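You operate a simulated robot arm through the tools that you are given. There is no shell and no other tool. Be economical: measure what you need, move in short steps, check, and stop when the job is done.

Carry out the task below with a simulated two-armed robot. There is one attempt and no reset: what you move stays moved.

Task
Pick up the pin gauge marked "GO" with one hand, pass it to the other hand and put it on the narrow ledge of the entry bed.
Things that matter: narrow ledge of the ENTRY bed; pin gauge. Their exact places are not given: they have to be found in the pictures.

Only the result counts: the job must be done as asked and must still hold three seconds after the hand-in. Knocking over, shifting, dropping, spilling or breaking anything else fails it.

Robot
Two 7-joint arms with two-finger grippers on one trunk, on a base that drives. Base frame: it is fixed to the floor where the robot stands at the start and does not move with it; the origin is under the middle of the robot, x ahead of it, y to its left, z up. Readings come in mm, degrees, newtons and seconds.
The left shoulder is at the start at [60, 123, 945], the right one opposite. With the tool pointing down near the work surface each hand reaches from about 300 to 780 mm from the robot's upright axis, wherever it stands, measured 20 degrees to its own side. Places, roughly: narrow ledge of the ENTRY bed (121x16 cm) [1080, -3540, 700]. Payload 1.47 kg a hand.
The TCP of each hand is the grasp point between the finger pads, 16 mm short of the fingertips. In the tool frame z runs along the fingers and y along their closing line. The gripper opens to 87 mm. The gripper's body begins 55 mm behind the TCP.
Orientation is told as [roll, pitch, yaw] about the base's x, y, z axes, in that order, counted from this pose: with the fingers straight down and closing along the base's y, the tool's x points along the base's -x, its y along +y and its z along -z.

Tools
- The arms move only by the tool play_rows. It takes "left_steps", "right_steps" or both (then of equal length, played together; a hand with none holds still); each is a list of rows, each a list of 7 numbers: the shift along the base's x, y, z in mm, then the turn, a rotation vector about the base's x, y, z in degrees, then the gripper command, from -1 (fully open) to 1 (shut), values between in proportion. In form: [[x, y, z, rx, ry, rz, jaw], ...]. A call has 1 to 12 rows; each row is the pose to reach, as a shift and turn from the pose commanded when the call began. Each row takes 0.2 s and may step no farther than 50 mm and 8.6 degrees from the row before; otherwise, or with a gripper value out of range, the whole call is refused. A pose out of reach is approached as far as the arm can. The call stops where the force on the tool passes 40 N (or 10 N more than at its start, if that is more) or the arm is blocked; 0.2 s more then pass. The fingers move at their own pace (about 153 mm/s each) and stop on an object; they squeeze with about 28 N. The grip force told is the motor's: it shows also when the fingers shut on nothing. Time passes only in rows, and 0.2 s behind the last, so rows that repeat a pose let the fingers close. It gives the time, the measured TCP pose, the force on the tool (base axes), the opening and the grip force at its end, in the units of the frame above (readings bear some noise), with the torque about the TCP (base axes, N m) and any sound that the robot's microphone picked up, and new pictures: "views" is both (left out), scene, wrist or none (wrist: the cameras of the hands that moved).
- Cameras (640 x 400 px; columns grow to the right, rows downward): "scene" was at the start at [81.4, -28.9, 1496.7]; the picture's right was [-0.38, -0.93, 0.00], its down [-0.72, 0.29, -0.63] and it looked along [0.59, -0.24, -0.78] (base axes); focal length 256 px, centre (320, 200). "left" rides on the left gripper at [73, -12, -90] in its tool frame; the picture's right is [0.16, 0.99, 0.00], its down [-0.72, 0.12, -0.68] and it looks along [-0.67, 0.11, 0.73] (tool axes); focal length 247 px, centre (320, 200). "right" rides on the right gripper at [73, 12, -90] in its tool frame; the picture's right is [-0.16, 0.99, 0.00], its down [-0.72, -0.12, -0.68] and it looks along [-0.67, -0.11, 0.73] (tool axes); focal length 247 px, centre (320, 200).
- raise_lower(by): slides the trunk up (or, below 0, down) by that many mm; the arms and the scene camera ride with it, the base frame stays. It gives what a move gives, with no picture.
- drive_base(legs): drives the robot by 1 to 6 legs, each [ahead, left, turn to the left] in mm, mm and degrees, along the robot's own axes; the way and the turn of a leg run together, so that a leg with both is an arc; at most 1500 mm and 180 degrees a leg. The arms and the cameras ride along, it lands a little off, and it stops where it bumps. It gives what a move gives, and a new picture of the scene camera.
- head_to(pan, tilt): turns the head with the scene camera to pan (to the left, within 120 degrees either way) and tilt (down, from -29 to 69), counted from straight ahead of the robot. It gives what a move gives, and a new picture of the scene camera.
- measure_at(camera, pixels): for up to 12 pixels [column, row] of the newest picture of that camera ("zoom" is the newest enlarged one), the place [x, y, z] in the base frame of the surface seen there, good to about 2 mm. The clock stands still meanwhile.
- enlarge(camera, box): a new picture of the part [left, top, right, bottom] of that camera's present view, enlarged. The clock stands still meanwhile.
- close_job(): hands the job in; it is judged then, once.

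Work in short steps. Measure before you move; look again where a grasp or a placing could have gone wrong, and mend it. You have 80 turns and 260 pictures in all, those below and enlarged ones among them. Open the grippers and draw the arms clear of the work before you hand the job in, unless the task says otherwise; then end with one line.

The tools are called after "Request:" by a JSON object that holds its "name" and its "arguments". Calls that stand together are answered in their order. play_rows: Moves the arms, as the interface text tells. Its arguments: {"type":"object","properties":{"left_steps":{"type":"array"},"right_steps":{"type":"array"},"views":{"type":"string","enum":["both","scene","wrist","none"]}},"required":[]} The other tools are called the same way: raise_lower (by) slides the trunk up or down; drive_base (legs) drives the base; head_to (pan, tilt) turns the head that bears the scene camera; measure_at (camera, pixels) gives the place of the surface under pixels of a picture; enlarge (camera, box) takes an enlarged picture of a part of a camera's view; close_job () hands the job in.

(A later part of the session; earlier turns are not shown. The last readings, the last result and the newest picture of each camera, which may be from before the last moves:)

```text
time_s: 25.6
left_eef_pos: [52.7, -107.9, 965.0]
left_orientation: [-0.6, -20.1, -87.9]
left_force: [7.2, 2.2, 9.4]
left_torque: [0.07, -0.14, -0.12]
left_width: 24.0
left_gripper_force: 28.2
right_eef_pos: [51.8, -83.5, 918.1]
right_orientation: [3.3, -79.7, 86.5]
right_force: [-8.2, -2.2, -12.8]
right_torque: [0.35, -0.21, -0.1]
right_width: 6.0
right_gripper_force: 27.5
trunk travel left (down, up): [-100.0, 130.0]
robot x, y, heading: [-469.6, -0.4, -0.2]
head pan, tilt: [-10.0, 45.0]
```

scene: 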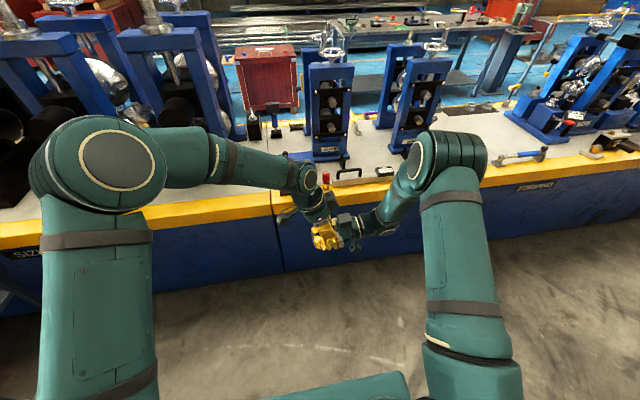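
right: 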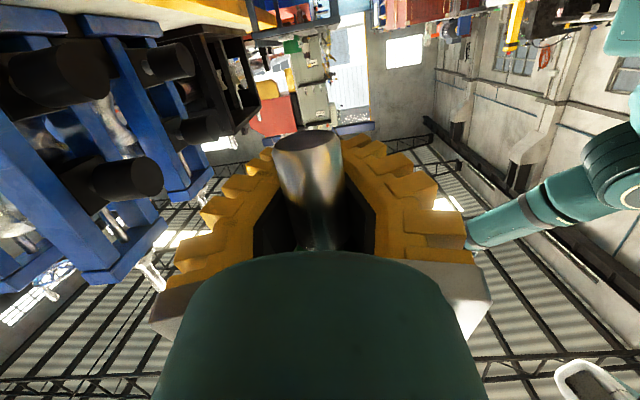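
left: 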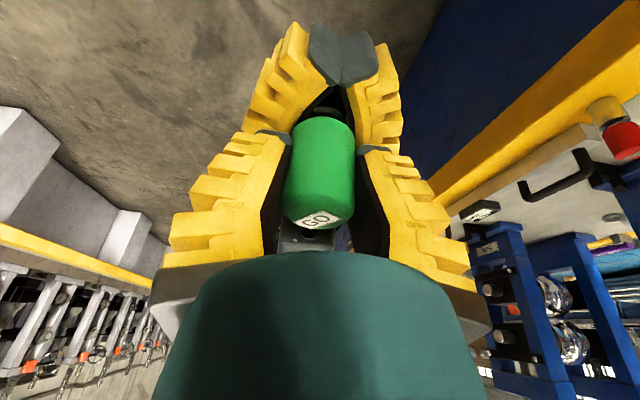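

Left holds the cap (24 mm, 28 N). I open the right hand slowly while the left holds still.

Request:
{"name": "play_rows", "arguments": {"right_steps": [[0, 0, 0, 0, 0, 0, 0.7], [0, 0, 0, 0, 0, 0, 0.3], [0, 0, 0, 0, 0, 0, -0.2], [0, 0, 0, 0, 0, 0, -0.6], [0, 0, 0, 0, 0, 0, -0.6]]}}

Request:
{"name": "enlarge", "arguments": {"camera": "left", "box": [160, 0, 480, 260]}}

```text
time_s: 26.8
left_eef_pos: [51.1, -107.1, 964.1]
left_orientation: [-0.7, -20.0, -87.8]
left_force: [0.1, 0.5, -0.5]
left_torque: [-0.02, 0.04, -0.01]
left_width: 22.2
left_gripper_force: 27.9
right_eef_pos: [51.1, -83.1, 919.3]
right_orientation: [2.8, -79.7, 86.8]
right_force: [-0.4, 0.4, -0.2]
right_torque: [0.03, 0.01, 0.0]
right_width: 72.8
right_gripper_force: 2.7
trunk travel left (down, up): [-100.0, 130.0]
robot x, y, heading: [-468.4, 4.4, 0.1]
head pan, tilt: [-10.0, 45.0]
```

scene: 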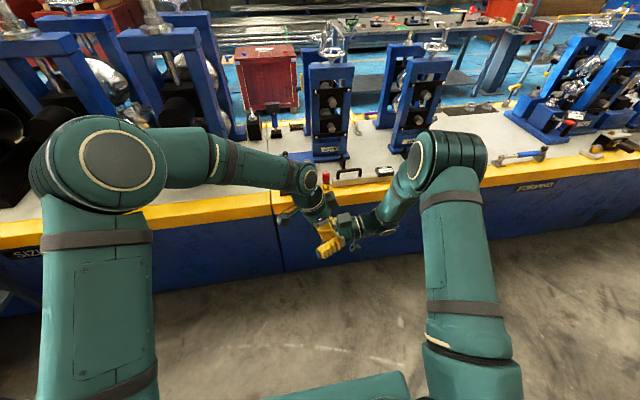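
right: 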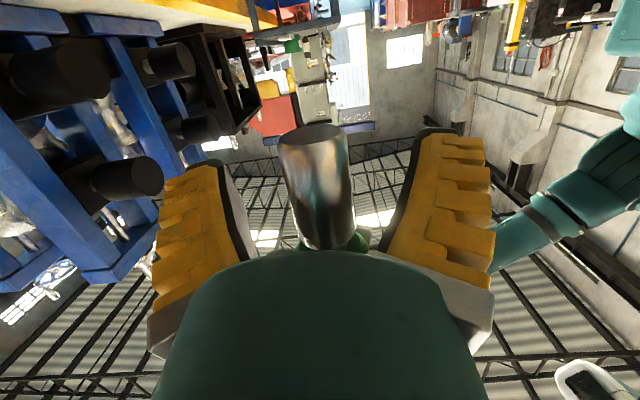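

```text
1.54 times, centred on (320, 130) of left
```

zoom: 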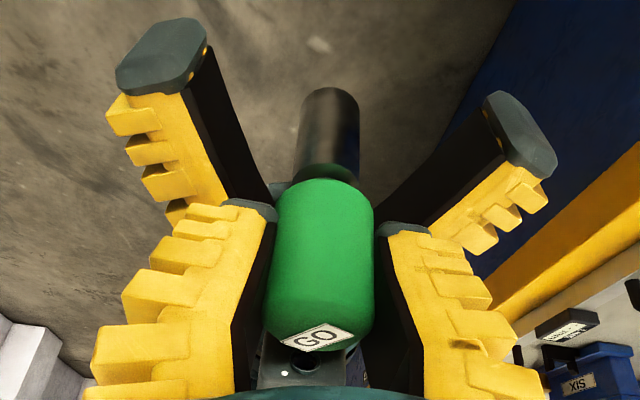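

The left alone holds the gauge now. I draw the right hand straight back and down-right, out of the way.

Request:
{"name": "play_rows", "arguments": {"right_steps": [[0, -20, 2, 0, 0, 0, -0.6], [0, -45, 4, 0, 0, 0, -0.6], [0, -80, 6, 0, 0, 0, -0.6], [0, -120, 6, 0, 0, 0, -0.6], [-20, -160, 0, 0, 0, -8, -0.6], [-40, -180, 0, 0, 0, -16, -0.6], [-60, -200, 0, 0, 0, -24, -0.6], [-70, -210, 0, 0, 0, -32, -0.6]]}}

Request:
{"name": "enlarge", "arguments": {"camera": "left", "box": [160, 0, 480, 260]}}

Request:
{"name": "enlarge", "arguments": {"camera": "scene", "box": [260, 160, 388, 280]}}

```text
time_s: 28.6
left_eef_pos: [50.3, -108.2, 964.5]
left_orientation: [-0.7, -19.9, -87.8]
left_force: [0.2, 0.0, -0.7]
left_torque: [-0.03, 0.01, 0.0]
left_width: 21.9
left_gripper_force: 28.3
right_eef_pos: [-20.5, -294.0, 919.6]
right_orientation: [2.8, -79.7, 54.8]
right_force: [0.4, -0.3, -0.6]
right_torque: [0.01, 0.02, 0.02]
right_width: 73.1
right_gripper_force: 2.8
trunk travel left (down, up): [-100.0, 130.0]
robot x, y, heading: [-472.5, -5.8, -0.1]
head pan, tilt: [-10.0, 45.0]
```

scene: 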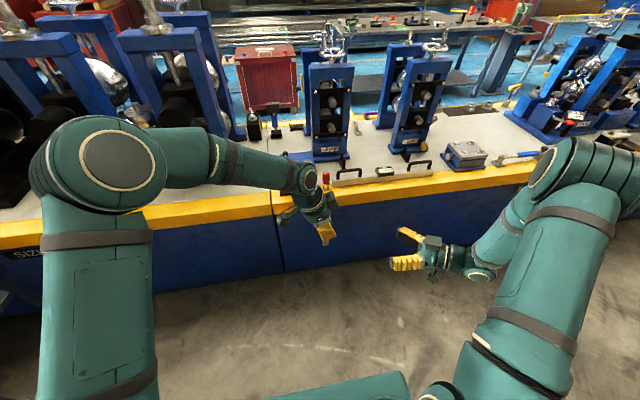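
right: 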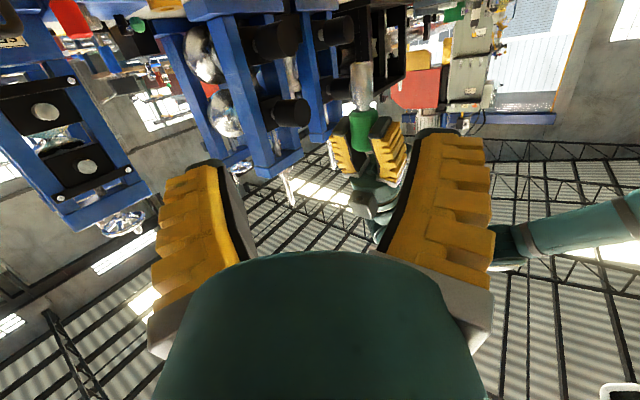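

```text
1.54 times, centred on (320, 130) of left
```

zoom: 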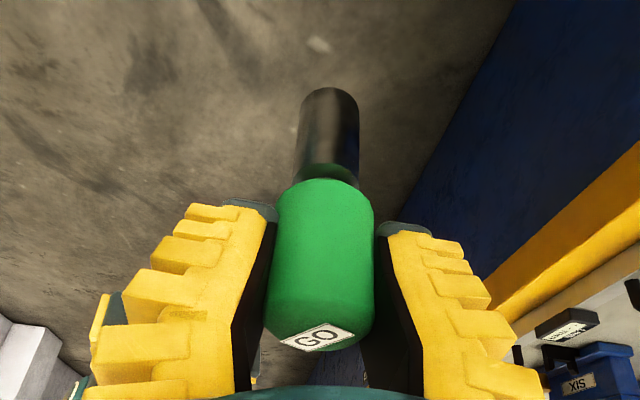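

```text
3.33 times, centred on (324, 220) of scene
```

zoom: 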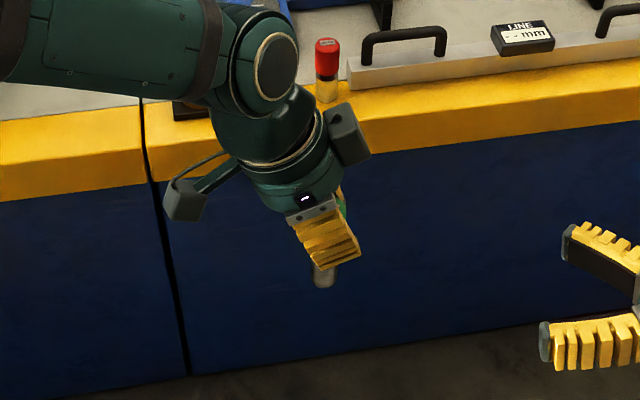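

The gauge hangs upright in the left hand, pin below the fingers. Now I look to the right for the entry bed at (1080,-3540).

Request:
{"name": "head_to", "arguments": {"pan": -65, "tilt": 15}}

Request:
{"name": "measure_at", "arguments": {"camera": "right", "pixels": [[361, 64], [361, 80], [362, 100], [364, 118], [364, 135]]}}

```text
time_s: 29.8
left_eef_pos: [50.5, -107.2, 965.3]
left_orientation: [-0.7, -19.9, -87.9]
left_force: [-0.1, 0.7, 0.1]
left_torque: [-0.04, 0.0, 0.02]
left_width: 21.8
left_gripper_force: 28.3
right_eef_pos: [-19.0, -293.6, 919.2]
right_orientation: [3.0, -79.7, 54.8]
right_force: [0.3, 0.4, -0.5]
right_torque: [-0.01, -0.01, 0.02]
right_width: 73.1
right_gripper_force: 1.9
trunk travel left (down, up): [-100.0, 130.0]
robot x, y, heading: [-469.4, -1.6, -0.1]
head pan, tilt: [-65.0, 15.0]
```

scene: 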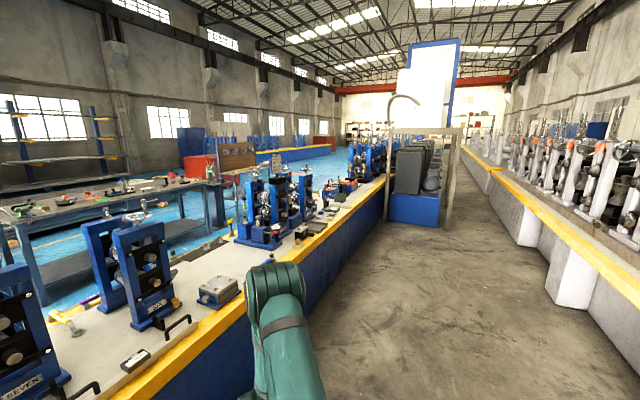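

```text
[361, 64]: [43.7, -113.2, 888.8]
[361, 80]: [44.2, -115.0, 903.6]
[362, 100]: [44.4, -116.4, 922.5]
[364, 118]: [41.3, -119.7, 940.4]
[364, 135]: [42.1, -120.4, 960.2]
```

I measure things along the line: the far cabinet, the bed edge and aisle.

Request:
{"name": "measure_at", "arguments": {"camera": "scene", "pixels": [[415, 215], [443, 200], [345, 230], [385, 180], [365, 185], [345, 187], [310, 215], [270, 225], [240, 245], [460, 150], [500, 210], [240, 190]]}}

Request:
{"name": "enlarge", "arguments": {"camera": "scene", "box": [200, 110, 480, 285]}}

```text
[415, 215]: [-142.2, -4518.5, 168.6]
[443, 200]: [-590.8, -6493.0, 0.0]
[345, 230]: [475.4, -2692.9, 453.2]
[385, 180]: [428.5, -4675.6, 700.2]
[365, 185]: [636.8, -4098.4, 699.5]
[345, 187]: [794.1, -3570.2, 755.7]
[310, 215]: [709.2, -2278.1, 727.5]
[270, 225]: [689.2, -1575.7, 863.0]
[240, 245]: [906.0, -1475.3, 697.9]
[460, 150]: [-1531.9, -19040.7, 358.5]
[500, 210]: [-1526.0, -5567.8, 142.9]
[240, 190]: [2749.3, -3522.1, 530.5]
```

```text
2.29 times, centred on (340, 198) of scene
```

zoom: 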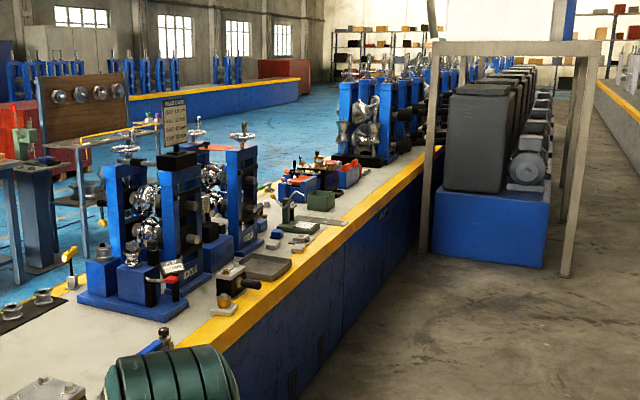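

The aisle is clear to the cabinet at y≈-4500. I drive sideways to the right about 2900 mm and look at the bed there.

Request:
{"name": "drive_base", "arguments": {"legs": [[0, -1450, 0], [0, -1450, 0]]}}

Request:
{"name": "head_to", "arguments": {"pan": -20, "tilt": 25}}

```text
time_s: 55.2
left_eef_pos: [65.8, -3000.7, 962.9]
left_orientation: [-0.8, -20.1, -86.4]
left_force: [0.3, 0.8, -0.1]
left_torque: [-0.01, -0.03, 0.0]
left_width: 21.2
left_gripper_force: 28.4
right_eef_pos: [1.2, -3189.1, 917.4]
right_orientation: [2.8, -79.7, 56.3]
right_force: [-0.1, -0.7, -0.1]
right_torque: [-0.01, -0.01, 0.01]
right_width: 72.8
right_gripper_force: 2.7
trunk travel left (down, up): [-100.0, 130.0]
robot x, y, heading: [-457.0, -2907.9, 1.5]
head pan, tilt: [-65.0, 15.0]
```

scene: 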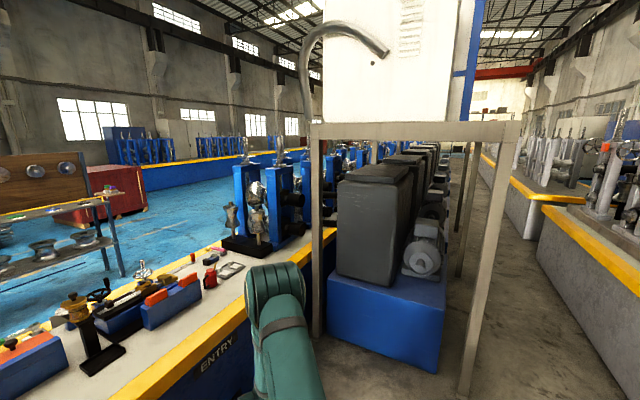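

```text
time_s: 56.4
left_eef_pos: [65.3, -3002.1, 963.1]
left_orientation: [-0.7, -20.0, -86.4]
left_force: [0.5, -0.4, 0.1]
left_torque: [0.0, 0.0, 0.02]
left_width: 21.4
left_gripper_force: 27.8
right_eef_pos: [1.2, -3187.7, 918.0]
right_orientation: [2.9, -79.7, 56.3]
right_force: [0.3, -0.4, 0.7]
right_torque: [-0.01, -0.02, 0.02]
right_width: 73.0
right_gripper_force: 2.8
trunk travel left (down, up): [-100.0, 130.0]
robot x, y, heading: [-455.4, -2907.5, 1.7]
head pan, tilt: [-20.0, 25.0]
```

scene: 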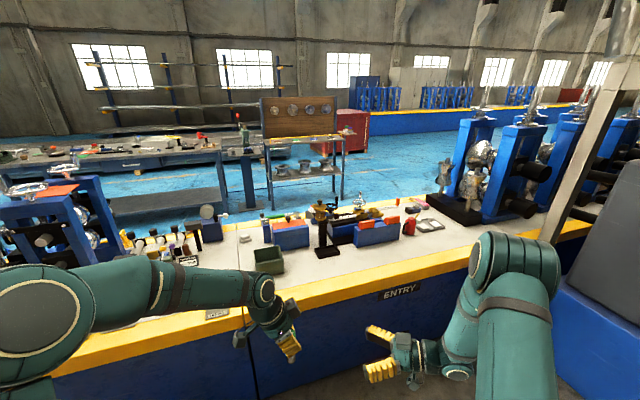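

The ENTRY bed is ahead-right. I enlarge it and measure its near edge, far edge and surface.

Request:
{"name": "enlarge", "arguments": {"camera": "scene", "box": [230, 170, 550, 370]}}

Request:
{"name": "measure_at", "arguments": {"camera": "scene", "pixels": [[280, 300], [400, 275], [400, 262], [420, 240], [440, 215], [300, 220], [240, 235], [430, 225], [380, 210], [545, 215], [325, 290], [460, 235]]}}

```text
2.00 times, centred on (390, 270) of scene
```

zoom: 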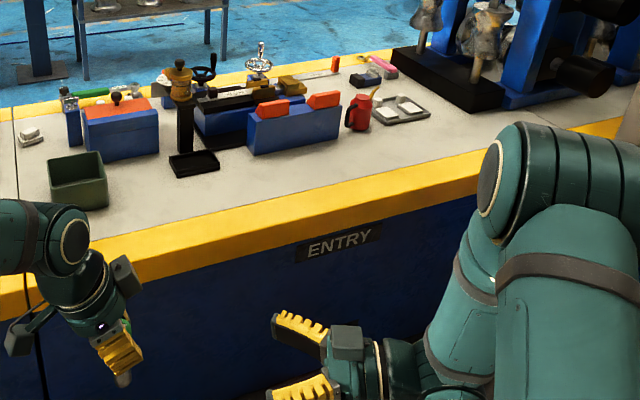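

```text
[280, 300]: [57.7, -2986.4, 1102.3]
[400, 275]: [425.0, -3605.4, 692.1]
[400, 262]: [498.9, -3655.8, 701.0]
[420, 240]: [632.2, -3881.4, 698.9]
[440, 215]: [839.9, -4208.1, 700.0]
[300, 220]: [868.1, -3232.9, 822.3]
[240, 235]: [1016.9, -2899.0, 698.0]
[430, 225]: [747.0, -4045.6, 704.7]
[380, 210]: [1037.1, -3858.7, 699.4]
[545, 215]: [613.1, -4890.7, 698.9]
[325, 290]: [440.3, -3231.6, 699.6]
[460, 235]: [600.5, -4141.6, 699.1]
```

The ledge at x≈1080 is the rear strip of this bed (front edge x≈425), so I must see whether the back aisle can be reached. I look left along the line.

Request:
{"name": "head_to", "arguments": {"pan": 75, "tilt": 10}}

Request:
{"name": "head_to", "arguments": {"pan": 35, "tilt": 10}}

```text
time_s: 58.1
left_eef_pos: [66.4, -3000.0, 963.8]
left_orientation: [-0.7, -20.0, -86.4]
left_force: [0.9, -0.5, -0.3]
left_torque: [0.01, 0.0, 0.01]
left_width: 21.6
left_gripper_force: 27.6
right_eef_pos: [0.7, -3189.3, 918.3]
right_orientation: [2.9, -79.7, 56.2]
right_force: [-0.5, -0.3, 0.3]
right_torque: [0.04, -0.03, -0.02]
right_width: 73.1
right_gripper_force: 2.1
trunk travel left (down, up): [-100.0, 130.0]
robot x, y, heading: [-460.6, -2906.7, 1.6]
head pan, tilt: [75.0, 10.0]
```

scene: 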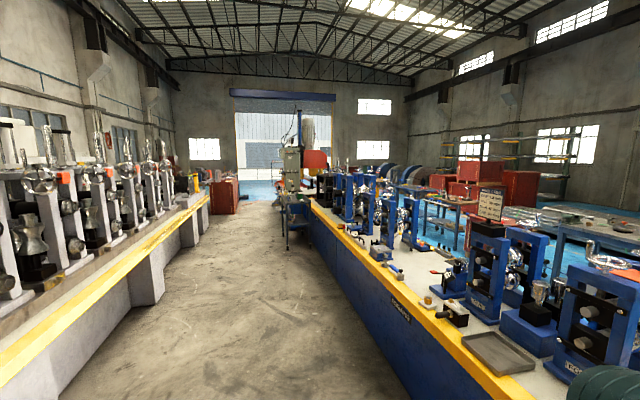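

```text
time_s: 59.1
left_eef_pos: [66.5, -3001.6, 964.0]
left_orientation: [-0.7, -20.0, -86.3]
left_force: [0.0, -0.3, 0.7]
left_torque: [0.01, 0.02, -0.01]
left_width: 21.3
left_gripper_force: 28.1
right_eef_pos: [0.5, -3188.3, 918.7]
right_orientation: [2.9, -79.7, 56.4]
right_force: [-0.4, -0.2, -0.2]
right_torque: [0.03, 0.03, -0.02]
right_width: 73.2
right_gripper_force: 2.3
trunk travel left (down, up): [-100.0, 130.0]
robot x, y, heading: [-458.6, -2908.7, 1.5]
head pan, tilt: [35.0, 10.0]
```

scene: 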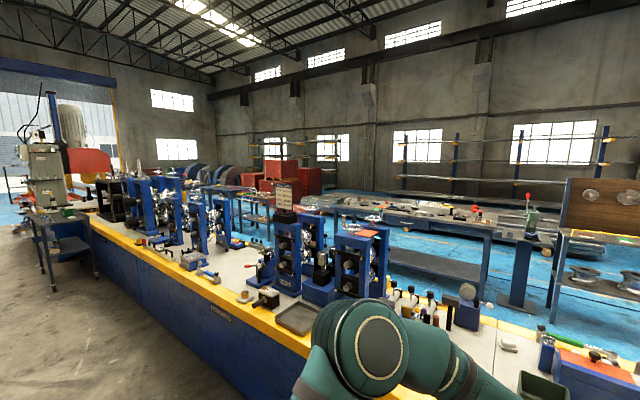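

The line seems to end on the left, near the saw. I measure the end of the line and the floor beyond it.

Request:
{"name": "measure_at", "arguments": {"camera": "scene", "pixels": [[90, 212], [70, 225], [40, 250], [110, 260], [60, 200], [30, 205], [15, 225], [240, 240], [410, 300], [520, 290], [275, 210], [450, 300]]}}

Request:
{"name": "enlarge", "arguments": {"camera": "scene", "box": [0, 120, 320, 320]}}

```text
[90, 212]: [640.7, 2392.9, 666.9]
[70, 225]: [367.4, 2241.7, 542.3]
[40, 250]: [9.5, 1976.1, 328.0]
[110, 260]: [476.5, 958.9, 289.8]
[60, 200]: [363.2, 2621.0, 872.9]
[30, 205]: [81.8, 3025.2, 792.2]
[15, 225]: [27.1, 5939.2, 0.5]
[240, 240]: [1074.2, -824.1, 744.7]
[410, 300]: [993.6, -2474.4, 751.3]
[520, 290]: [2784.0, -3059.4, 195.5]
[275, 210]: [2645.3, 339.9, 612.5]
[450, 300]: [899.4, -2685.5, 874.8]
```

```text
2.00 times, centred on (160, 220) of scene
```

zoom: 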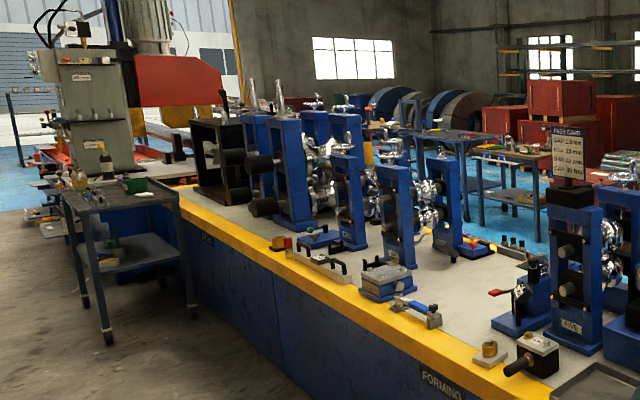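

Going round is long. I check the base footprint to see how close I can stand to the bed, and look again at the rear strip.

Request:
{"name": "head_to", "arguments": {"pan": 0, "tilt": 69}}

Request:
{"name": "measure_at", "arguments": {"camera": "scene", "pixels": [[320, 390], [320, 360], [320, 330], [320, 300], [250, 370], [390, 370], [320, 270], [320, 240]]}}

Request:
{"name": "head_to", "arguments": {"pan": -30, "tilt": 32}}

Request:
{"name": "enlarge", "arguments": {"camera": "scene", "box": [190, 90, 430, 240]}}

```text
time_s: 60.4
left_eef_pos: [66.1, -3001.2, 963.0]
left_orientation: [-0.8, -20.0, -86.4]
left_force: [-1.2, 0.1, -0.1]
left_torque: [0.0, -0.02, 0.02]
left_width: 21.6
left_gripper_force: 27.7
right_eef_pos: [1.1, -3188.4, 917.7]
right_orientation: [3.0, -79.7, 56.3]
right_force: [-0.6, 0.4, 0.1]
right_torque: [0.02, 0.02, 0.01]
right_width: 73.2
right_gripper_force: 2.1
trunk travel left (down, up): [-100.0, 130.0]
robot x, y, heading: [-455.5, -2908.3, 1.4]
head pan, tilt: [0.0, 68.8]
```

scene: 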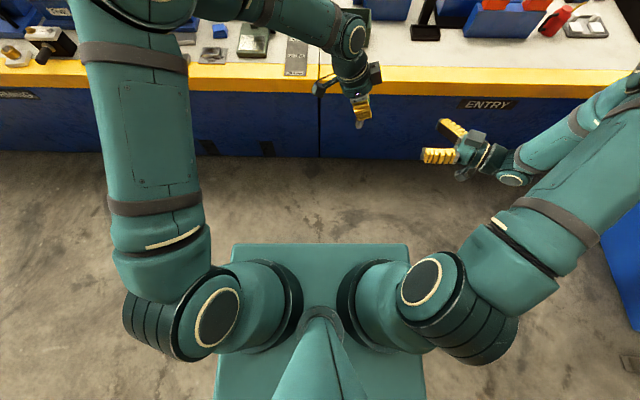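

```text
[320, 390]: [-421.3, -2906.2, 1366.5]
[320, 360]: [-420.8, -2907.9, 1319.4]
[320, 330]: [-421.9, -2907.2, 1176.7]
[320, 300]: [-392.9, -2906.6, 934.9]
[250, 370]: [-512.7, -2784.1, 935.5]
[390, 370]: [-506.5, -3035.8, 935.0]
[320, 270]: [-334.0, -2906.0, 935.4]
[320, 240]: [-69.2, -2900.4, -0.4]
```

```text
time_s: 61.5
left_eef_pos: [65.2, -3001.7, 964.2]
left_orientation: [-0.7, -19.9, -86.4]
left_force: [0.8, 0.1, 0.0]
left_torque: [0.01, -0.03, 0.0]
left_width: 21.6
left_gripper_force: 28.0
right_eef_pos: [-0.3, -3189.2, 916.9]
right_orientation: [2.9, -79.7, 56.2]
right_force: [-0.5, 0.0, -1.1]
right_torque: [0.01, 0.02, 0.01]
right_width: 73.0
right_gripper_force: 2.4
trunk travel left (down, up): [-100.0, 130.0]
robot x, y, heading: [-458.8, -2904.7, 1.5]
head pan, tilt: [-30.0, 32.0]
```

scene: 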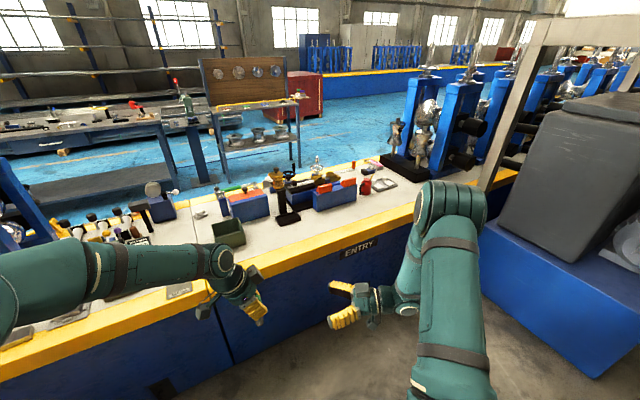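

```text
2.67 times, centred on (310, 165) of scene
```

zoom: 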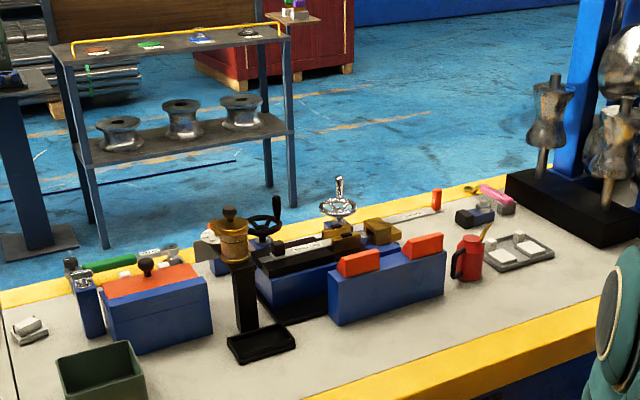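

I take a fresh wrist picture (no motion) to see the robot's own base footprint.

Request:
{"name": "play_rows", "arguments": {"left_steps": [[0, 0, 0, 0, 0, 0, 1]], "right_steps": [[0, 0, 0, 0, 0, 0, -0.6]], "views": "wrist"}}

```text
time_s: 61.9
left_eef_pos: [66.7, -3000.9, 964.5]
left_orientation: [-0.7, -20.0, -86.5]
left_force: [-0.2, 0.0, 0.3]
left_torque: [0.0, -0.05, 0.04]
left_width: 21.4
left_gripper_force: 29.0
right_eef_pos: [0.2, -3189.6, 916.9]
right_orientation: [2.9, -79.7, 56.3]
right_force: [0.1, -0.2, -0.1]
right_torque: [0.0, 0.0, 0.0]
right_width: 73.0
right_gripper_force: 2.4
trunk travel left (down, up): [-100.0, 130.0]
robot x, y, heading: [-458.6, -2905.5, 1.7]
head pan, tilt: [-30.0, 32.0]
```

right: 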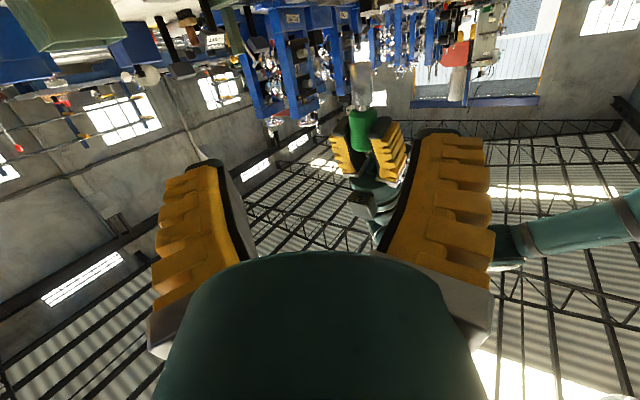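
left: 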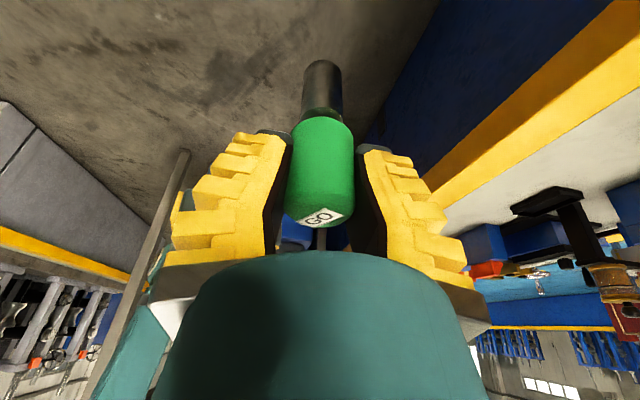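

From earlier wrist pictures the base front is only ~130 mm ahead of the axis, so standing at x≈250 the ledge is ~830 mm away: reachable with a forward-tilted tool. I raise the trunk and drive closer to view the ledge.

Request:
{"name": "raise_lower", "arguments": {"by": 125}}

Request:
{"name": "drive_base", "arguments": {"legs": [[240, -550, -1.5]]}}

Request:
{"name": "head_to", "arguments": {"pan": 0, "tilt": 38}}

Request:
{"name": "enlarge", "arguments": {"camera": "scene", "box": [160, 60, 480, 260]}}

```text
time_s: 63.4
left_eef_pos: [65.7, -3001.1, 1088.2]
left_orientation: [-0.8, -19.9, -86.4]
left_force: [0.4, 0.2, -3.4]
left_torque: [0.01, 0.0, 0.01]
left_width: 21.3
left_gripper_force: 28.0
right_eef_pos: [0.0, -3188.8, 1042.2]
right_orientation: [3.0, -79.6, 56.2]
right_force: [0.1, -0.1, -0.2]
right_torque: [0.01, 0.01, 0.01]
right_width: 73.1
right_gripper_force: 2.9
trunk travel left (down, up): [-225.0, 5.0]
robot x, y, heading: [-454.1, -2907.5, 1.7]
head pan, tilt: [-30.0, 32.0]
```

```text
time_s: 68.6
left_eef_pos: [307.0, -3555.4, 1088.6]
left_orientation: [-0.7, -20.0, -88.2]
left_force: [-0.3, 0.1, -3.2]
left_torque: [0.01, -0.01, 0.01]
left_width: 21.3
left_gripper_force: 28.7
right_eef_pos: [237.1, -3740.9, 1042.5]
right_orientation: [3.0, -79.7, 54.4]
right_force: [0.6, -0.3, -0.2]
right_torque: [0.0, 0.01, 0.0]
right_width: 73.1
right_gripper_force: 2.3
trunk travel left (down, up): [-225.0, 5.0]
robot x, y, heading: [-214.7, -3445.0, -0.3]
head pan, tilt: [-30.0, 32.0]
```

scene: 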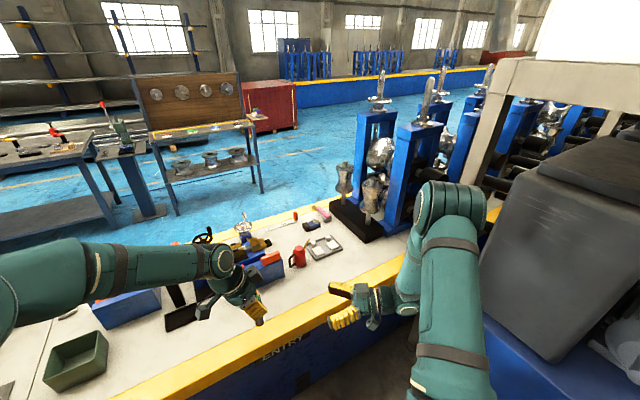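

```text
time_s: 69.6
left_eef_pos: [307.6, -3554.2, 1089.3]
left_orientation: [-0.7, -20.0, -88.2]
left_force: [-0.7, 0.2, -3.3]
left_torque: [0.02, -0.02, 0.01]
left_width: 21.4
left_gripper_force: 27.7
right_eef_pos: [236.2, -3740.2, 1043.5]
right_orientation: [2.8, -79.7, 54.5]
right_force: [-0.2, -1.0, -0.2]
right_torque: [0.01, 0.0, -0.03]
right_width: 72.8
right_gripper_force: 2.2
trunk travel left (down, up): [-225.0, 5.0]
robot x, y, heading: [-214.8, -3445.3, -0.2]
head pan, tilt: [0.0, 38.0]
```

scene: 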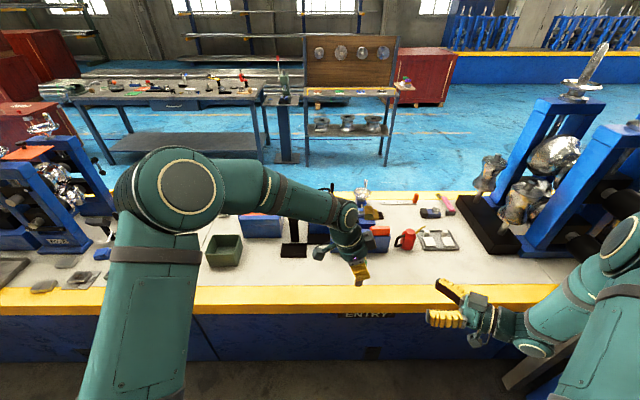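

```text
2.00 times, centred on (320, 160) of scene
```

zoom: 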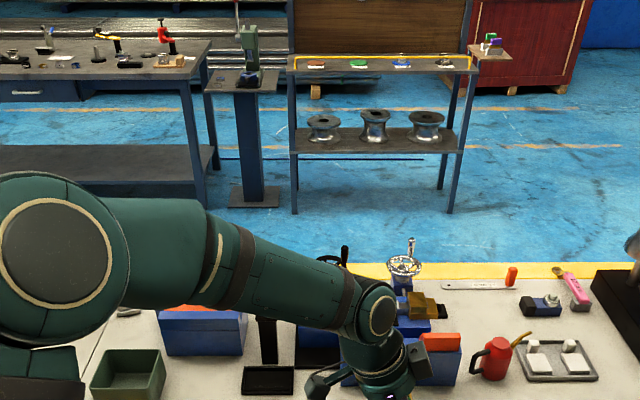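

Right of the wheel the rear strip is visible: ruler at zoom (480,285), orange marker (511,277), block (540,305). I measure this zone.

Request:
{"name": "measure_at", "arguments": {"camera": "zoom", "pixels": [[480, 264], [480, 278], [445, 285], [511, 270], [480, 287], [480, 300], [510, 310], [470, 325], [535, 268], [540, 300], [430, 305], [575, 290]]}}

Request:
{"name": "enlarge", "arguments": {"camera": "scene", "box": [340, 170, 480, 260]}}

```text
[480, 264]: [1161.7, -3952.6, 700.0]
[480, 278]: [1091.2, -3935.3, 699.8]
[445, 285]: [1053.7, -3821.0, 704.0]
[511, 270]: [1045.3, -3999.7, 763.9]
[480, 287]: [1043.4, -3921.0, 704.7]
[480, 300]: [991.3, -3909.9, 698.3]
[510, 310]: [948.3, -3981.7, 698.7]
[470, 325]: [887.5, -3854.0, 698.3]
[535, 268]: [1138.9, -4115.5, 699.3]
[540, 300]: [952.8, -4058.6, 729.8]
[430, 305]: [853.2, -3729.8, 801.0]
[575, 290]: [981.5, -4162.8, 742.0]
```

```text
4.44 times, centred on (410, 215) of scene
```

zoom: 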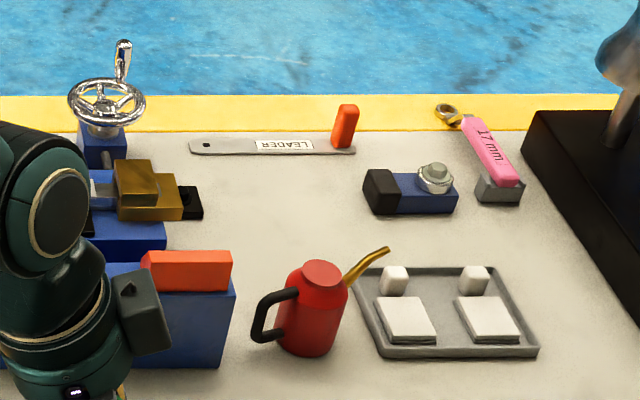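

The yellow rear strip behind the "LEADER" bar (x 1095–1165) is free around y≈-3840; target ≈(1100,-3840). Now I check how much room there is on the right (cabinet frame and stand).

Request:
{"name": "head_to", "arguments": {"pan": -60, "tilt": 25}}

Request:
{"name": "measure_at", "arguments": {"camera": "scene", "pixels": [[250, 100], [265, 200], [270, 250], [300, 280], [330, 60], [230, 130], [200, 200], [420, 250], [480, 200], [550, 250], [500, 330], [350, 200]]}}

```text
time_s: 70.9
left_eef_pos: [306.6, -3555.1, 1088.7]
left_orientation: [-0.6, -20.0, -88.2]
left_force: [1.3, 0.2, -3.0]
left_torque: [0.01, 0.01, 0.01]
left_width: 21.4
left_gripper_force: 28.4
right_eef_pos: [235.7, -3741.8, 1043.6]
right_orientation: [2.9, -79.7, 54.4]
right_force: [-0.5, -0.4, 0.5]
right_torque: [0.03, 0.01, -0.03]
right_width: 73.1
right_gripper_force: 2.3
trunk travel left (down, up): [-225.0, 5.0]
robot x, y, heading: [-213.6, -3444.6, -0.4]
head pan, tilt: [-60.0, 25.0]
```

scene: 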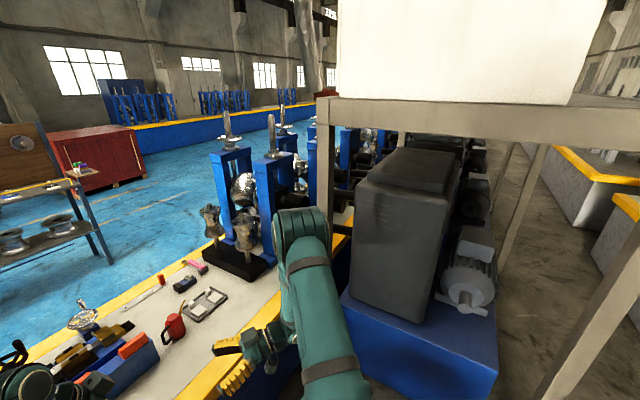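

```text
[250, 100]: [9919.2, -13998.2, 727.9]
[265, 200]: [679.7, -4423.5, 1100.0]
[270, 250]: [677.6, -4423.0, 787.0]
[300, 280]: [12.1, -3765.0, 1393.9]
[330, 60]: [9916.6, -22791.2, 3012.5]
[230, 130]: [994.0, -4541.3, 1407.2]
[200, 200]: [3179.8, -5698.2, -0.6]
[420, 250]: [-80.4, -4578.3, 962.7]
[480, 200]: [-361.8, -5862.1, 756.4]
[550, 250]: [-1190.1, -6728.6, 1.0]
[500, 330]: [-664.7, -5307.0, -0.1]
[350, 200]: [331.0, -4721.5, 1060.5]
```

Room is enough if I pull the right hand in. I retract the right hand 100 mm and begin yawing the left hand (+80° now) so its tilt will face the bed.

Request:
{"name": "play_rows", "arguments": {"left_steps": [[0, 15, 0, 0, 0, 8, 1], [0, 30, 0, 0, 0, 16, 1], [0, 50, 0, 0, 0, 24, 1], [0, 70, 0, 0, 0, 32, 1], [0, 90, 0, 0, 0, 40, 1], [0, 110, 0, 0, 0, 48, 1], [0, 130, 0, 0, 0, 56, 1], [0, 150, 0, 0, 0, 64, 1], [0, 170, 0, 0, 0, 72, 1], [0, 190, 0, 0, 0, 80, 1]], "right_steps": [[-10, 3, 0, 0, 0, 0, 0], [-20, 6, 0, 0, 0, 0, 0], [-30, 9, 0, 0, 0, 0, 0], [-40, 12, 0, 0, 0, 0, 0], [-50, 15, 0, 0, 0, 0, 0], [-60, 18, 0, 0, 0, 0, 0], [-70, 21, 0, 0, 0, 0, 0], [-80, 24, 0, 0, 0, 0, 0], [-90, 27, 0, 0, 0, 0, 0], [-100, 30, 0, 0, 0, 0, 0]], "views": "wrist"}}

Request:
{"name": "head_to", "arguments": {"pan": -5, "tilt": 50}}

```text
time_s: 73.1
left_eef_pos: [307.9, -3364.2, 1088.2]
left_orientation: [-0.9, -19.9, -8.1]
left_force: [0.3, -0.5, -2.2]
left_torque: [0.0, -0.01, -0.02]
left_width: 21.6
left_gripper_force: 27.6
right_eef_pos: [136.9, -3711.3, 1042.5]
right_orientation: [2.9, -79.6, 54.6]
right_force: [0.5, 0.1, -0.1]
right_torque: [-0.02, -0.01, -0.01]
right_width: 48.9
right_gripper_force: 3.7
trunk travel left (down, up): [-225.0, 5.0]
robot x, y, heading: [-213.3, -3441.9, -0.5]
head pan, tilt: [-60.0, 25.0]
```

right: 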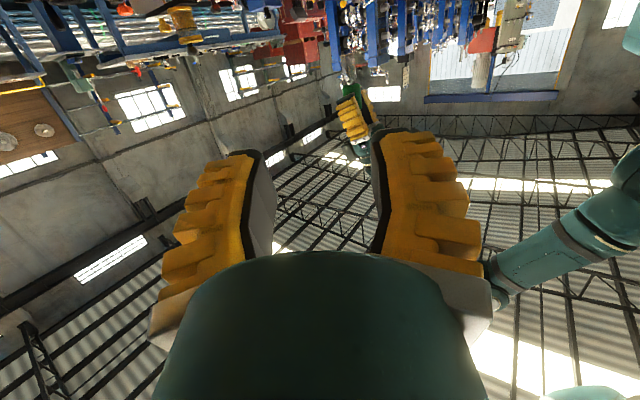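
left: 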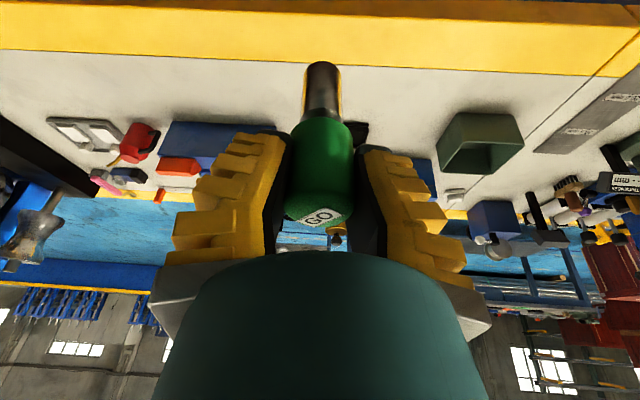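

```text
time_s: 74.3
left_eef_pos: [308.3, -3363.6, 1087.4]
left_orientation: [-0.6, -19.9, -8.4]
left_force: [-0.1, -0.4, -2.9]
left_torque: [0.01, -0.02, 0.04]
left_width: 21.6
left_gripper_force: 28.5
right_eef_pos: [136.4, -3712.6, 1042.9]
right_orientation: [2.8, -79.7, 54.5]
right_force: [-0.6, 0.0, -0.5]
right_torque: [-0.03, 0.0, 0.0]
right_width: 48.9
right_gripper_force: 3.8
trunk travel left (down, up): [-225.0, 5.0]
robot x, y, heading: [-211.7, -3440.0, -0.3]
head pan, tilt: [-5.0, 50.0]
```

scene: 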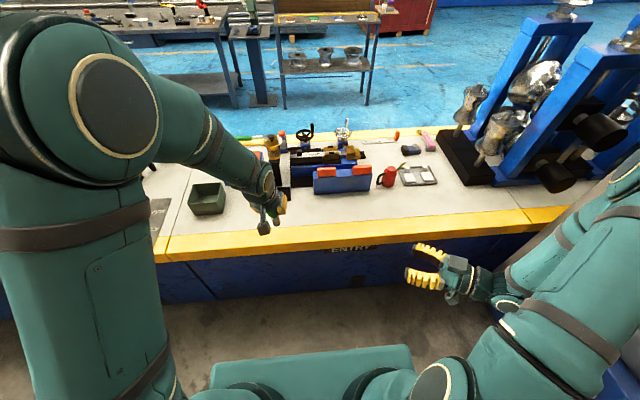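

Now I finish the left yaw (+38° more, moving it left 120 mm), then drive right/ahead and turn −30°.

Request:
{"name": "play_rows", "arguments": {"left_steps": [[0, 25, 0, 0, 0, 8, 1], [0, 50, 0, 0, 0, 16, 1], [0, 75, 0, 0, 0, 24, 1], [0, 100, 0, 0, 0, 32, 1], [0, 120, 0, 0, 0, 38, 1]], "views": "none"}}

Request:
{"name": "drive_base", "arguments": {"legs": [[150, -460, 0], [0, 0, -30]]}}

```text
time_s: 75.5
left_eef_pos: [305.7, -3243.8, 1086.8]
left_orientation: [-0.7, -19.9, 29.8]
left_force: [0.8, 0.5, -3.0]
left_torque: [0.01, -0.01, -0.01]
left_width: 21.6
left_gripper_force: 27.7
right_eef_pos: [136.9, -3712.7, 1042.2]
right_orientation: [2.8, -79.6, 54.5]
right_force: [-0.5, -0.2, 0.6]
right_torque: [0.01, 0.03, 0.03]
right_width: 49.1
right_gripper_force: 3.7
trunk travel left (down, up): [-225.0, 5.0]
robot x, y, heading: [-212.3, -3448.0, -0.4]
head pan, tilt: [-5.0, 50.0]
```

```text
time_s: 81.5
left_eef_pos: [483.5, -3990.7, 1086.5]
left_orientation: [-0.6, -20.0, -0.1]
left_force: [-0.3, -0.8, -2.7]
left_torque: [0.01, -0.02, -0.01]
left_width: 21.4
left_gripper_force: 27.8
right_eef_pos: [103.3, -4309.4, 1043.4]
right_orientation: [3.0, -79.7, 24.6]
right_force: [0.4, 0.2, 0.1]
right_torque: [-0.01, -0.01, 0.01]
right_width: 49.0
right_gripper_force: 4.2
trunk travel left (down, up): [-225.0, 5.0]
robot x, y, heading: [-64.9, -3907.3, -30.3]
head pan, tilt: [-5.0, 50.0]
```

scene: 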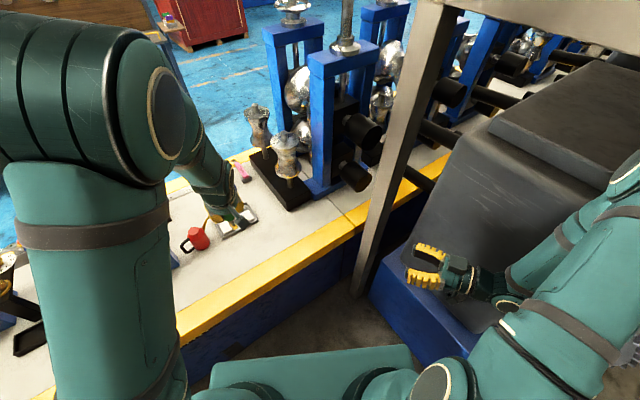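

I check the post and cabinet nearest the right hand before driving closer.

Request:
{"name": "measure_at", "arguments": {"camera": "scene", "pixels": [[385, 190], [410, 110], [365, 270], [490, 160], [400, 300], [425, 280], [550, 60], [600, 100], [290, 350], [410, 360], [330, 360]]}}

```text
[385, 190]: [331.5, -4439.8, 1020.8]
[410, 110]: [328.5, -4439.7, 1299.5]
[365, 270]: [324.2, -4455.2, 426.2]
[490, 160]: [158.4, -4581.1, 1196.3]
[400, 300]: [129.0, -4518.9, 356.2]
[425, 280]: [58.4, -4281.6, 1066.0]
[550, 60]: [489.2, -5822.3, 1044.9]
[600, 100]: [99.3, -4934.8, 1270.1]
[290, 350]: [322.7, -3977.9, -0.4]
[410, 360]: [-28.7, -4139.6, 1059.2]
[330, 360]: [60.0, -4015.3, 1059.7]
```

The trunk/base is wider than thought (±175 mm), so facing −y with the left shoulder toward the bed gives the best reach. I move back along +y and turn −60° more (heading −90).

Request:
{"name": "drive_base", "arguments": {"legs": [[-100, 173, 0], [0, 0, -60]]}}

```text
time_s: 86.3
left_eef_pos: [145.7, -4222.4, 1087.6]
left_orientation: [-0.7, -20.0, -59.0]
left_force: [0.9, 0.0, -3.2]
left_torque: [0.02, 0.01, -0.02]
left_width: 21.5
left_gripper_force: 27.0
right_eef_pos: [-323.4, -4061.0, 1043.5]
right_orientation: [2.9, -79.7, -34.4]
right_force: [-1.0, -0.7, -0.6]
right_torque: [-0.01, -0.01, 0.01]
right_width: 49.2
right_gripper_force: 4.2
trunk travel left (down, up): [-225.0, 5.0]
robot x, y, heading: [-63.6, -3710.4, -89.2]
head pan, tilt: [-5.0, 50.0]
```

scene: 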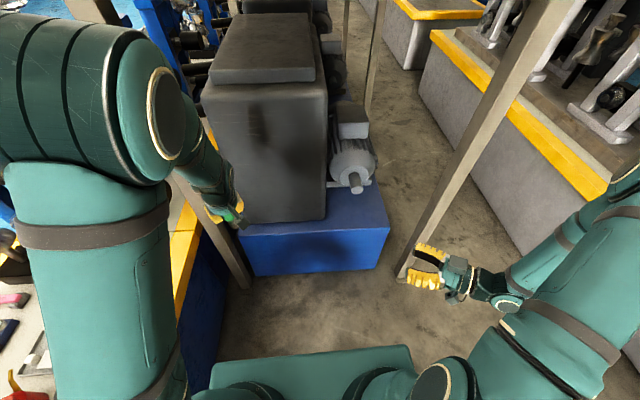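

I swing the left hand to the robot's left side (over the bed front) while yawing it +58° so it leans toward +x.

Request:
{"name": "play_rows", "arguments": {"left_steps": [[28, 34, 0, 0, 0, 5, 1], [56, 68, 0, 0, 0, 10, 1], [83, 102, 0, 0, 0, 15, 1], [110, 136, 0, 0, 0, 20, 1], [136, 171, 0, 0, 0, 25, 1], [162, 206, 0, 0, 0, 30, 1], [187, 242, 0, 0, 0, 35, 1], [212, 278, 0, 0, 0, 40, 1], [236, 314, 0, 0, 0, 45, 1], [258, 350, 0, 0, 0, 50, 1], [280, 386, 0, 0, 0, 54, 1], [300, 420, 0, 0, 0, 58, 1]], "views": "none"}}

Request:
{"name": "head_to", "arguments": {"pan": 80, "tilt": 45}}

```text
time_s: 88.9
left_eef_pos: [449.0, -3807.9, 1086.9]
left_orientation: [-0.7, -19.8, -1.5]
left_force: [-0.8, -0.2, -2.5]
left_torque: [0.02, 0.03, 0.01]
left_width: 22.0
left_gripper_force: 28.2
left hand out of reach, approached as far as the arm can: row 6, 7, 8, 9, 10, 11, 12
right_eef_pos: [-323.4, -4060.9, 1043.4]
right_orientation: [2.8, -79.7, -34.2]
right_force: [1.1, 0.1, 0.8]
right_torque: [0.01, 0.0, 0.0]
right_width: 49.1
right_gripper_force: 3.7
trunk travel left (down, up): [-225.0, 5.0]
robot x, y, heading: [-67.4, -3707.0, -89.1]
head pan, tilt: [-5.0, 50.0]
```

```text
time_s: 90.5
left_eef_pos: [448.8, -3808.4, 1087.6]
left_orientation: [-0.8, -19.9, -1.7]
left_force: [-0.2, 0.3, -3.7]
left_torque: [-0.01, 0.02, 0.01]
left_width: 22.1
left_gripper_force: 28.1
right_eef_pos: [-322.8, -4060.6, 1043.8]
right_orientation: [2.9, -79.7, -34.2]
right_force: [0.0, 0.1, 0.9]
right_torque: [-0.03, -0.01, 0.01]
right_width: 49.0
right_gripper_force: 3.8
trunk travel left (down, up): [-225.0, 5.0]
robot x, y, heading: [-63.6, -3706.3, -89.0]
head pan, tilt: [80.0, 45.0]
```

scene: 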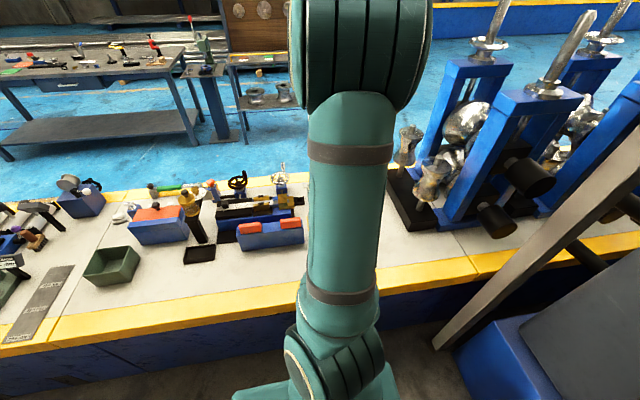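

Now I drive left toward the bed in two short legs (watching for bumps), to x≈205.

Request:
{"name": "drive_base", "arguments": {"legs": [[65, 160, -1], [0, 105, 0]]}}

Request:
{"name": "head_to", "arguments": {"pan": 60, "tilt": 69}}

```text
time_s: 93.7
left_eef_pos: [714.1, -3885.4, 1088.7]
left_orientation: [-0.7, -19.8, -2.7]
left_force: [-0.5, -0.7, -3.9]
left_torque: [0.0, 0.04, -0.03]
left_width: 22.1
left_gripper_force: 27.9
right_eef_pos: [-63.5, -4120.0, 1043.0]
right_orientation: [2.8, -79.7, -35.5]
right_force: [-0.2, -0.1, -0.7]
right_torque: [-0.02, -0.03, 0.0]
right_width: 49.0
right_gripper_force: 4.1
trunk travel left (down, up): [-225.0, 5.0]
robot x, y, heading: [198.1, -3771.6, -90.4]
head pan, tilt: [80.0, 45.0]
```

scene: 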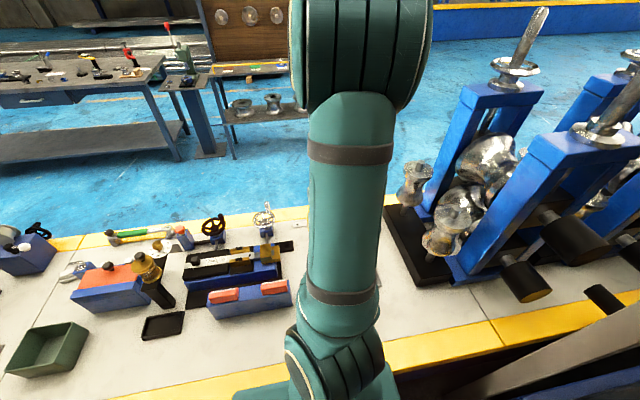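

```text
time_s: 94.6
left_eef_pos: [713.5, -3884.6, 1086.9]
left_orientation: [-0.6, -19.8, -2.8]
left_force: [0.7, -0.4, -2.3]
left_torque: [0.02, -0.02, 0.0]
left_width: 22.3
left_gripper_force: 28.0
right_eef_pos: [-63.2, -4119.9, 1043.9]
right_orientation: [2.8, -79.7, -35.5]
right_force: [-0.1, 0.8, -1.2]
right_torque: [-0.01, -0.03, 0.02]
right_width: 48.9
right_gripper_force: 3.9
trunk travel left (down, up): [-225.0, 5.0]
robot x, y, heading: [198.0, -3767.5, -90.2]
head pan, tilt: [60.0, 68.8]
```

scene: 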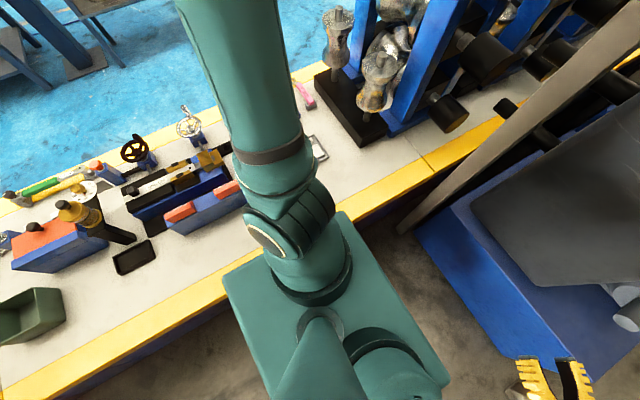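

No bump; robot at (198,-3770). I extend the left hand toward the ledge at (950,-3842,~1000) and look with the wrist camera.

Request:
{"name": "play_rows", "arguments": {"left_steps": [[40, 6, -10, 0, 0, 0, 1], [80, 12, -20, 0, 0, 0, 1], [120, 20, -32, 0, 0, 0, 1], [160, 28, -44, 0, 0, 0, 1], [195, 36, -60, 0, 0, 0, 1], [225, 43, -75, 0, 0, 0, 1], [237, 43, -87, 0, 0, 0, 1]]}}

```text
time_s: 96.2
left_eef_pos: [954.8, -3837.4, 1001.2]
left_orientation: [-0.7, -19.8, -2.9]
left_force: [1.8, 17.1, -4.3]
left_torque: [-0.81, 0.05, -0.38]
left_width: 22.8
left_gripper_force: 28.0
left hand out of reach, approached as far as the arm can: row 2
right_eef_pos: [-60.4, -4118.2, 1044.1]
right_orientation: [1.7, -79.7, -34.3]
right_force: [0.1, 0.4, 0.5]
right_torque: [-0.01, 0.0, 0.03]
right_width: 49.0
right_gripper_force: 4.4
trunk travel left (down, up): [-225.0, 5.0]
robot x, y, heading: [201.8, -3771.1, -90.4]
head pan, tilt: [60.0, 68.8]
```

scene: 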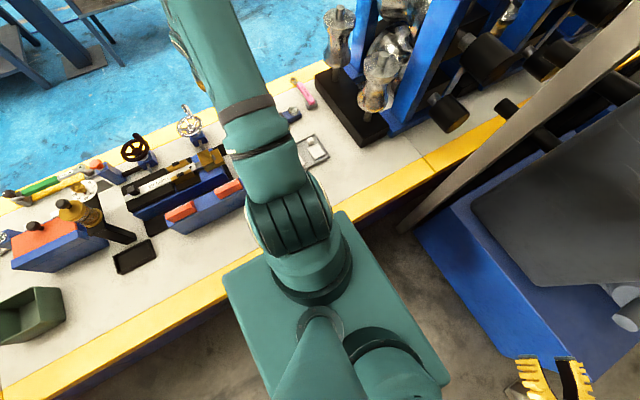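
left: 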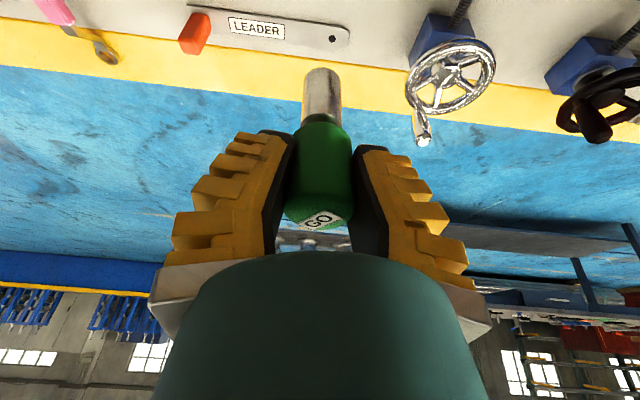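

A 17 N sideways force is reported on the left hand; I hold still and re-read to see whether it is real contact.

Request:
{"name": "play_rows", "arguments": {"left_steps": [[0, 0, 0, 0, 0, 0, 1], [0, 0, 0, 0, 0, 0, 1]], "views": "none"}}

Request:
{"name": "head_to", "arguments": {"pan": 85, "tilt": 40}}

```text
time_s: 96.8
left_eef_pos: [951.5, -3839.0, 1002.9]
left_orientation: [-0.7, -19.8, -2.7]
left_force: [0.4, 1.3, -3.6]
left_torque: [0.0, 0.0, -0.02]
left_width: 22.9
left_gripper_force: 28.1
right_eef_pos: [-64.1, -4119.7, 1043.8]
right_orientation: [2.7, -79.8, -35.4]
right_force: [0.4, -0.2, -0.7]
right_torque: [0.03, -0.01, -0.01]
right_width: 49.1
right_gripper_force: 4.0
trunk travel left (down, up): [-225.0, 5.0]
robot x, y, heading: [203.2, -3767.0, -90.5]
head pan, tilt: [60.0, 68.8]
```

```text
time_s: 97.7
left_eef_pos: [950.9, -3841.0, 1002.4]
left_orientation: [-0.7, -19.8, -2.8]
left_force: [0.5, 0.4, -3.0]
left_torque: [0.01, 0.0, -0.03]
left_width: 22.8
left_gripper_force: 28.1
right_eef_pos: [-63.7, -4120.8, 1043.6]
right_orientation: [2.8, -79.7, -35.5]
right_force: [0.2, -0.1, -0.4]
right_torque: [0.0, 0.0, 0.01]
right_width: 49.3
right_gripper_force: 4.2
trunk travel left (down, up): [-225.0, 5.0]
robot x, y, heading: [203.1, -3770.7, -90.5]
head pan, tilt: [85.0, 40.0]
```

scene: 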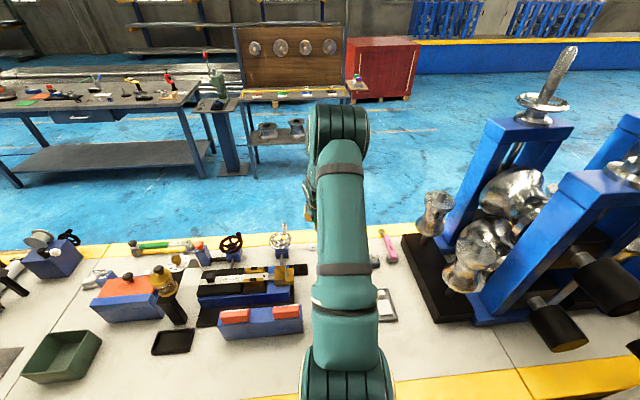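

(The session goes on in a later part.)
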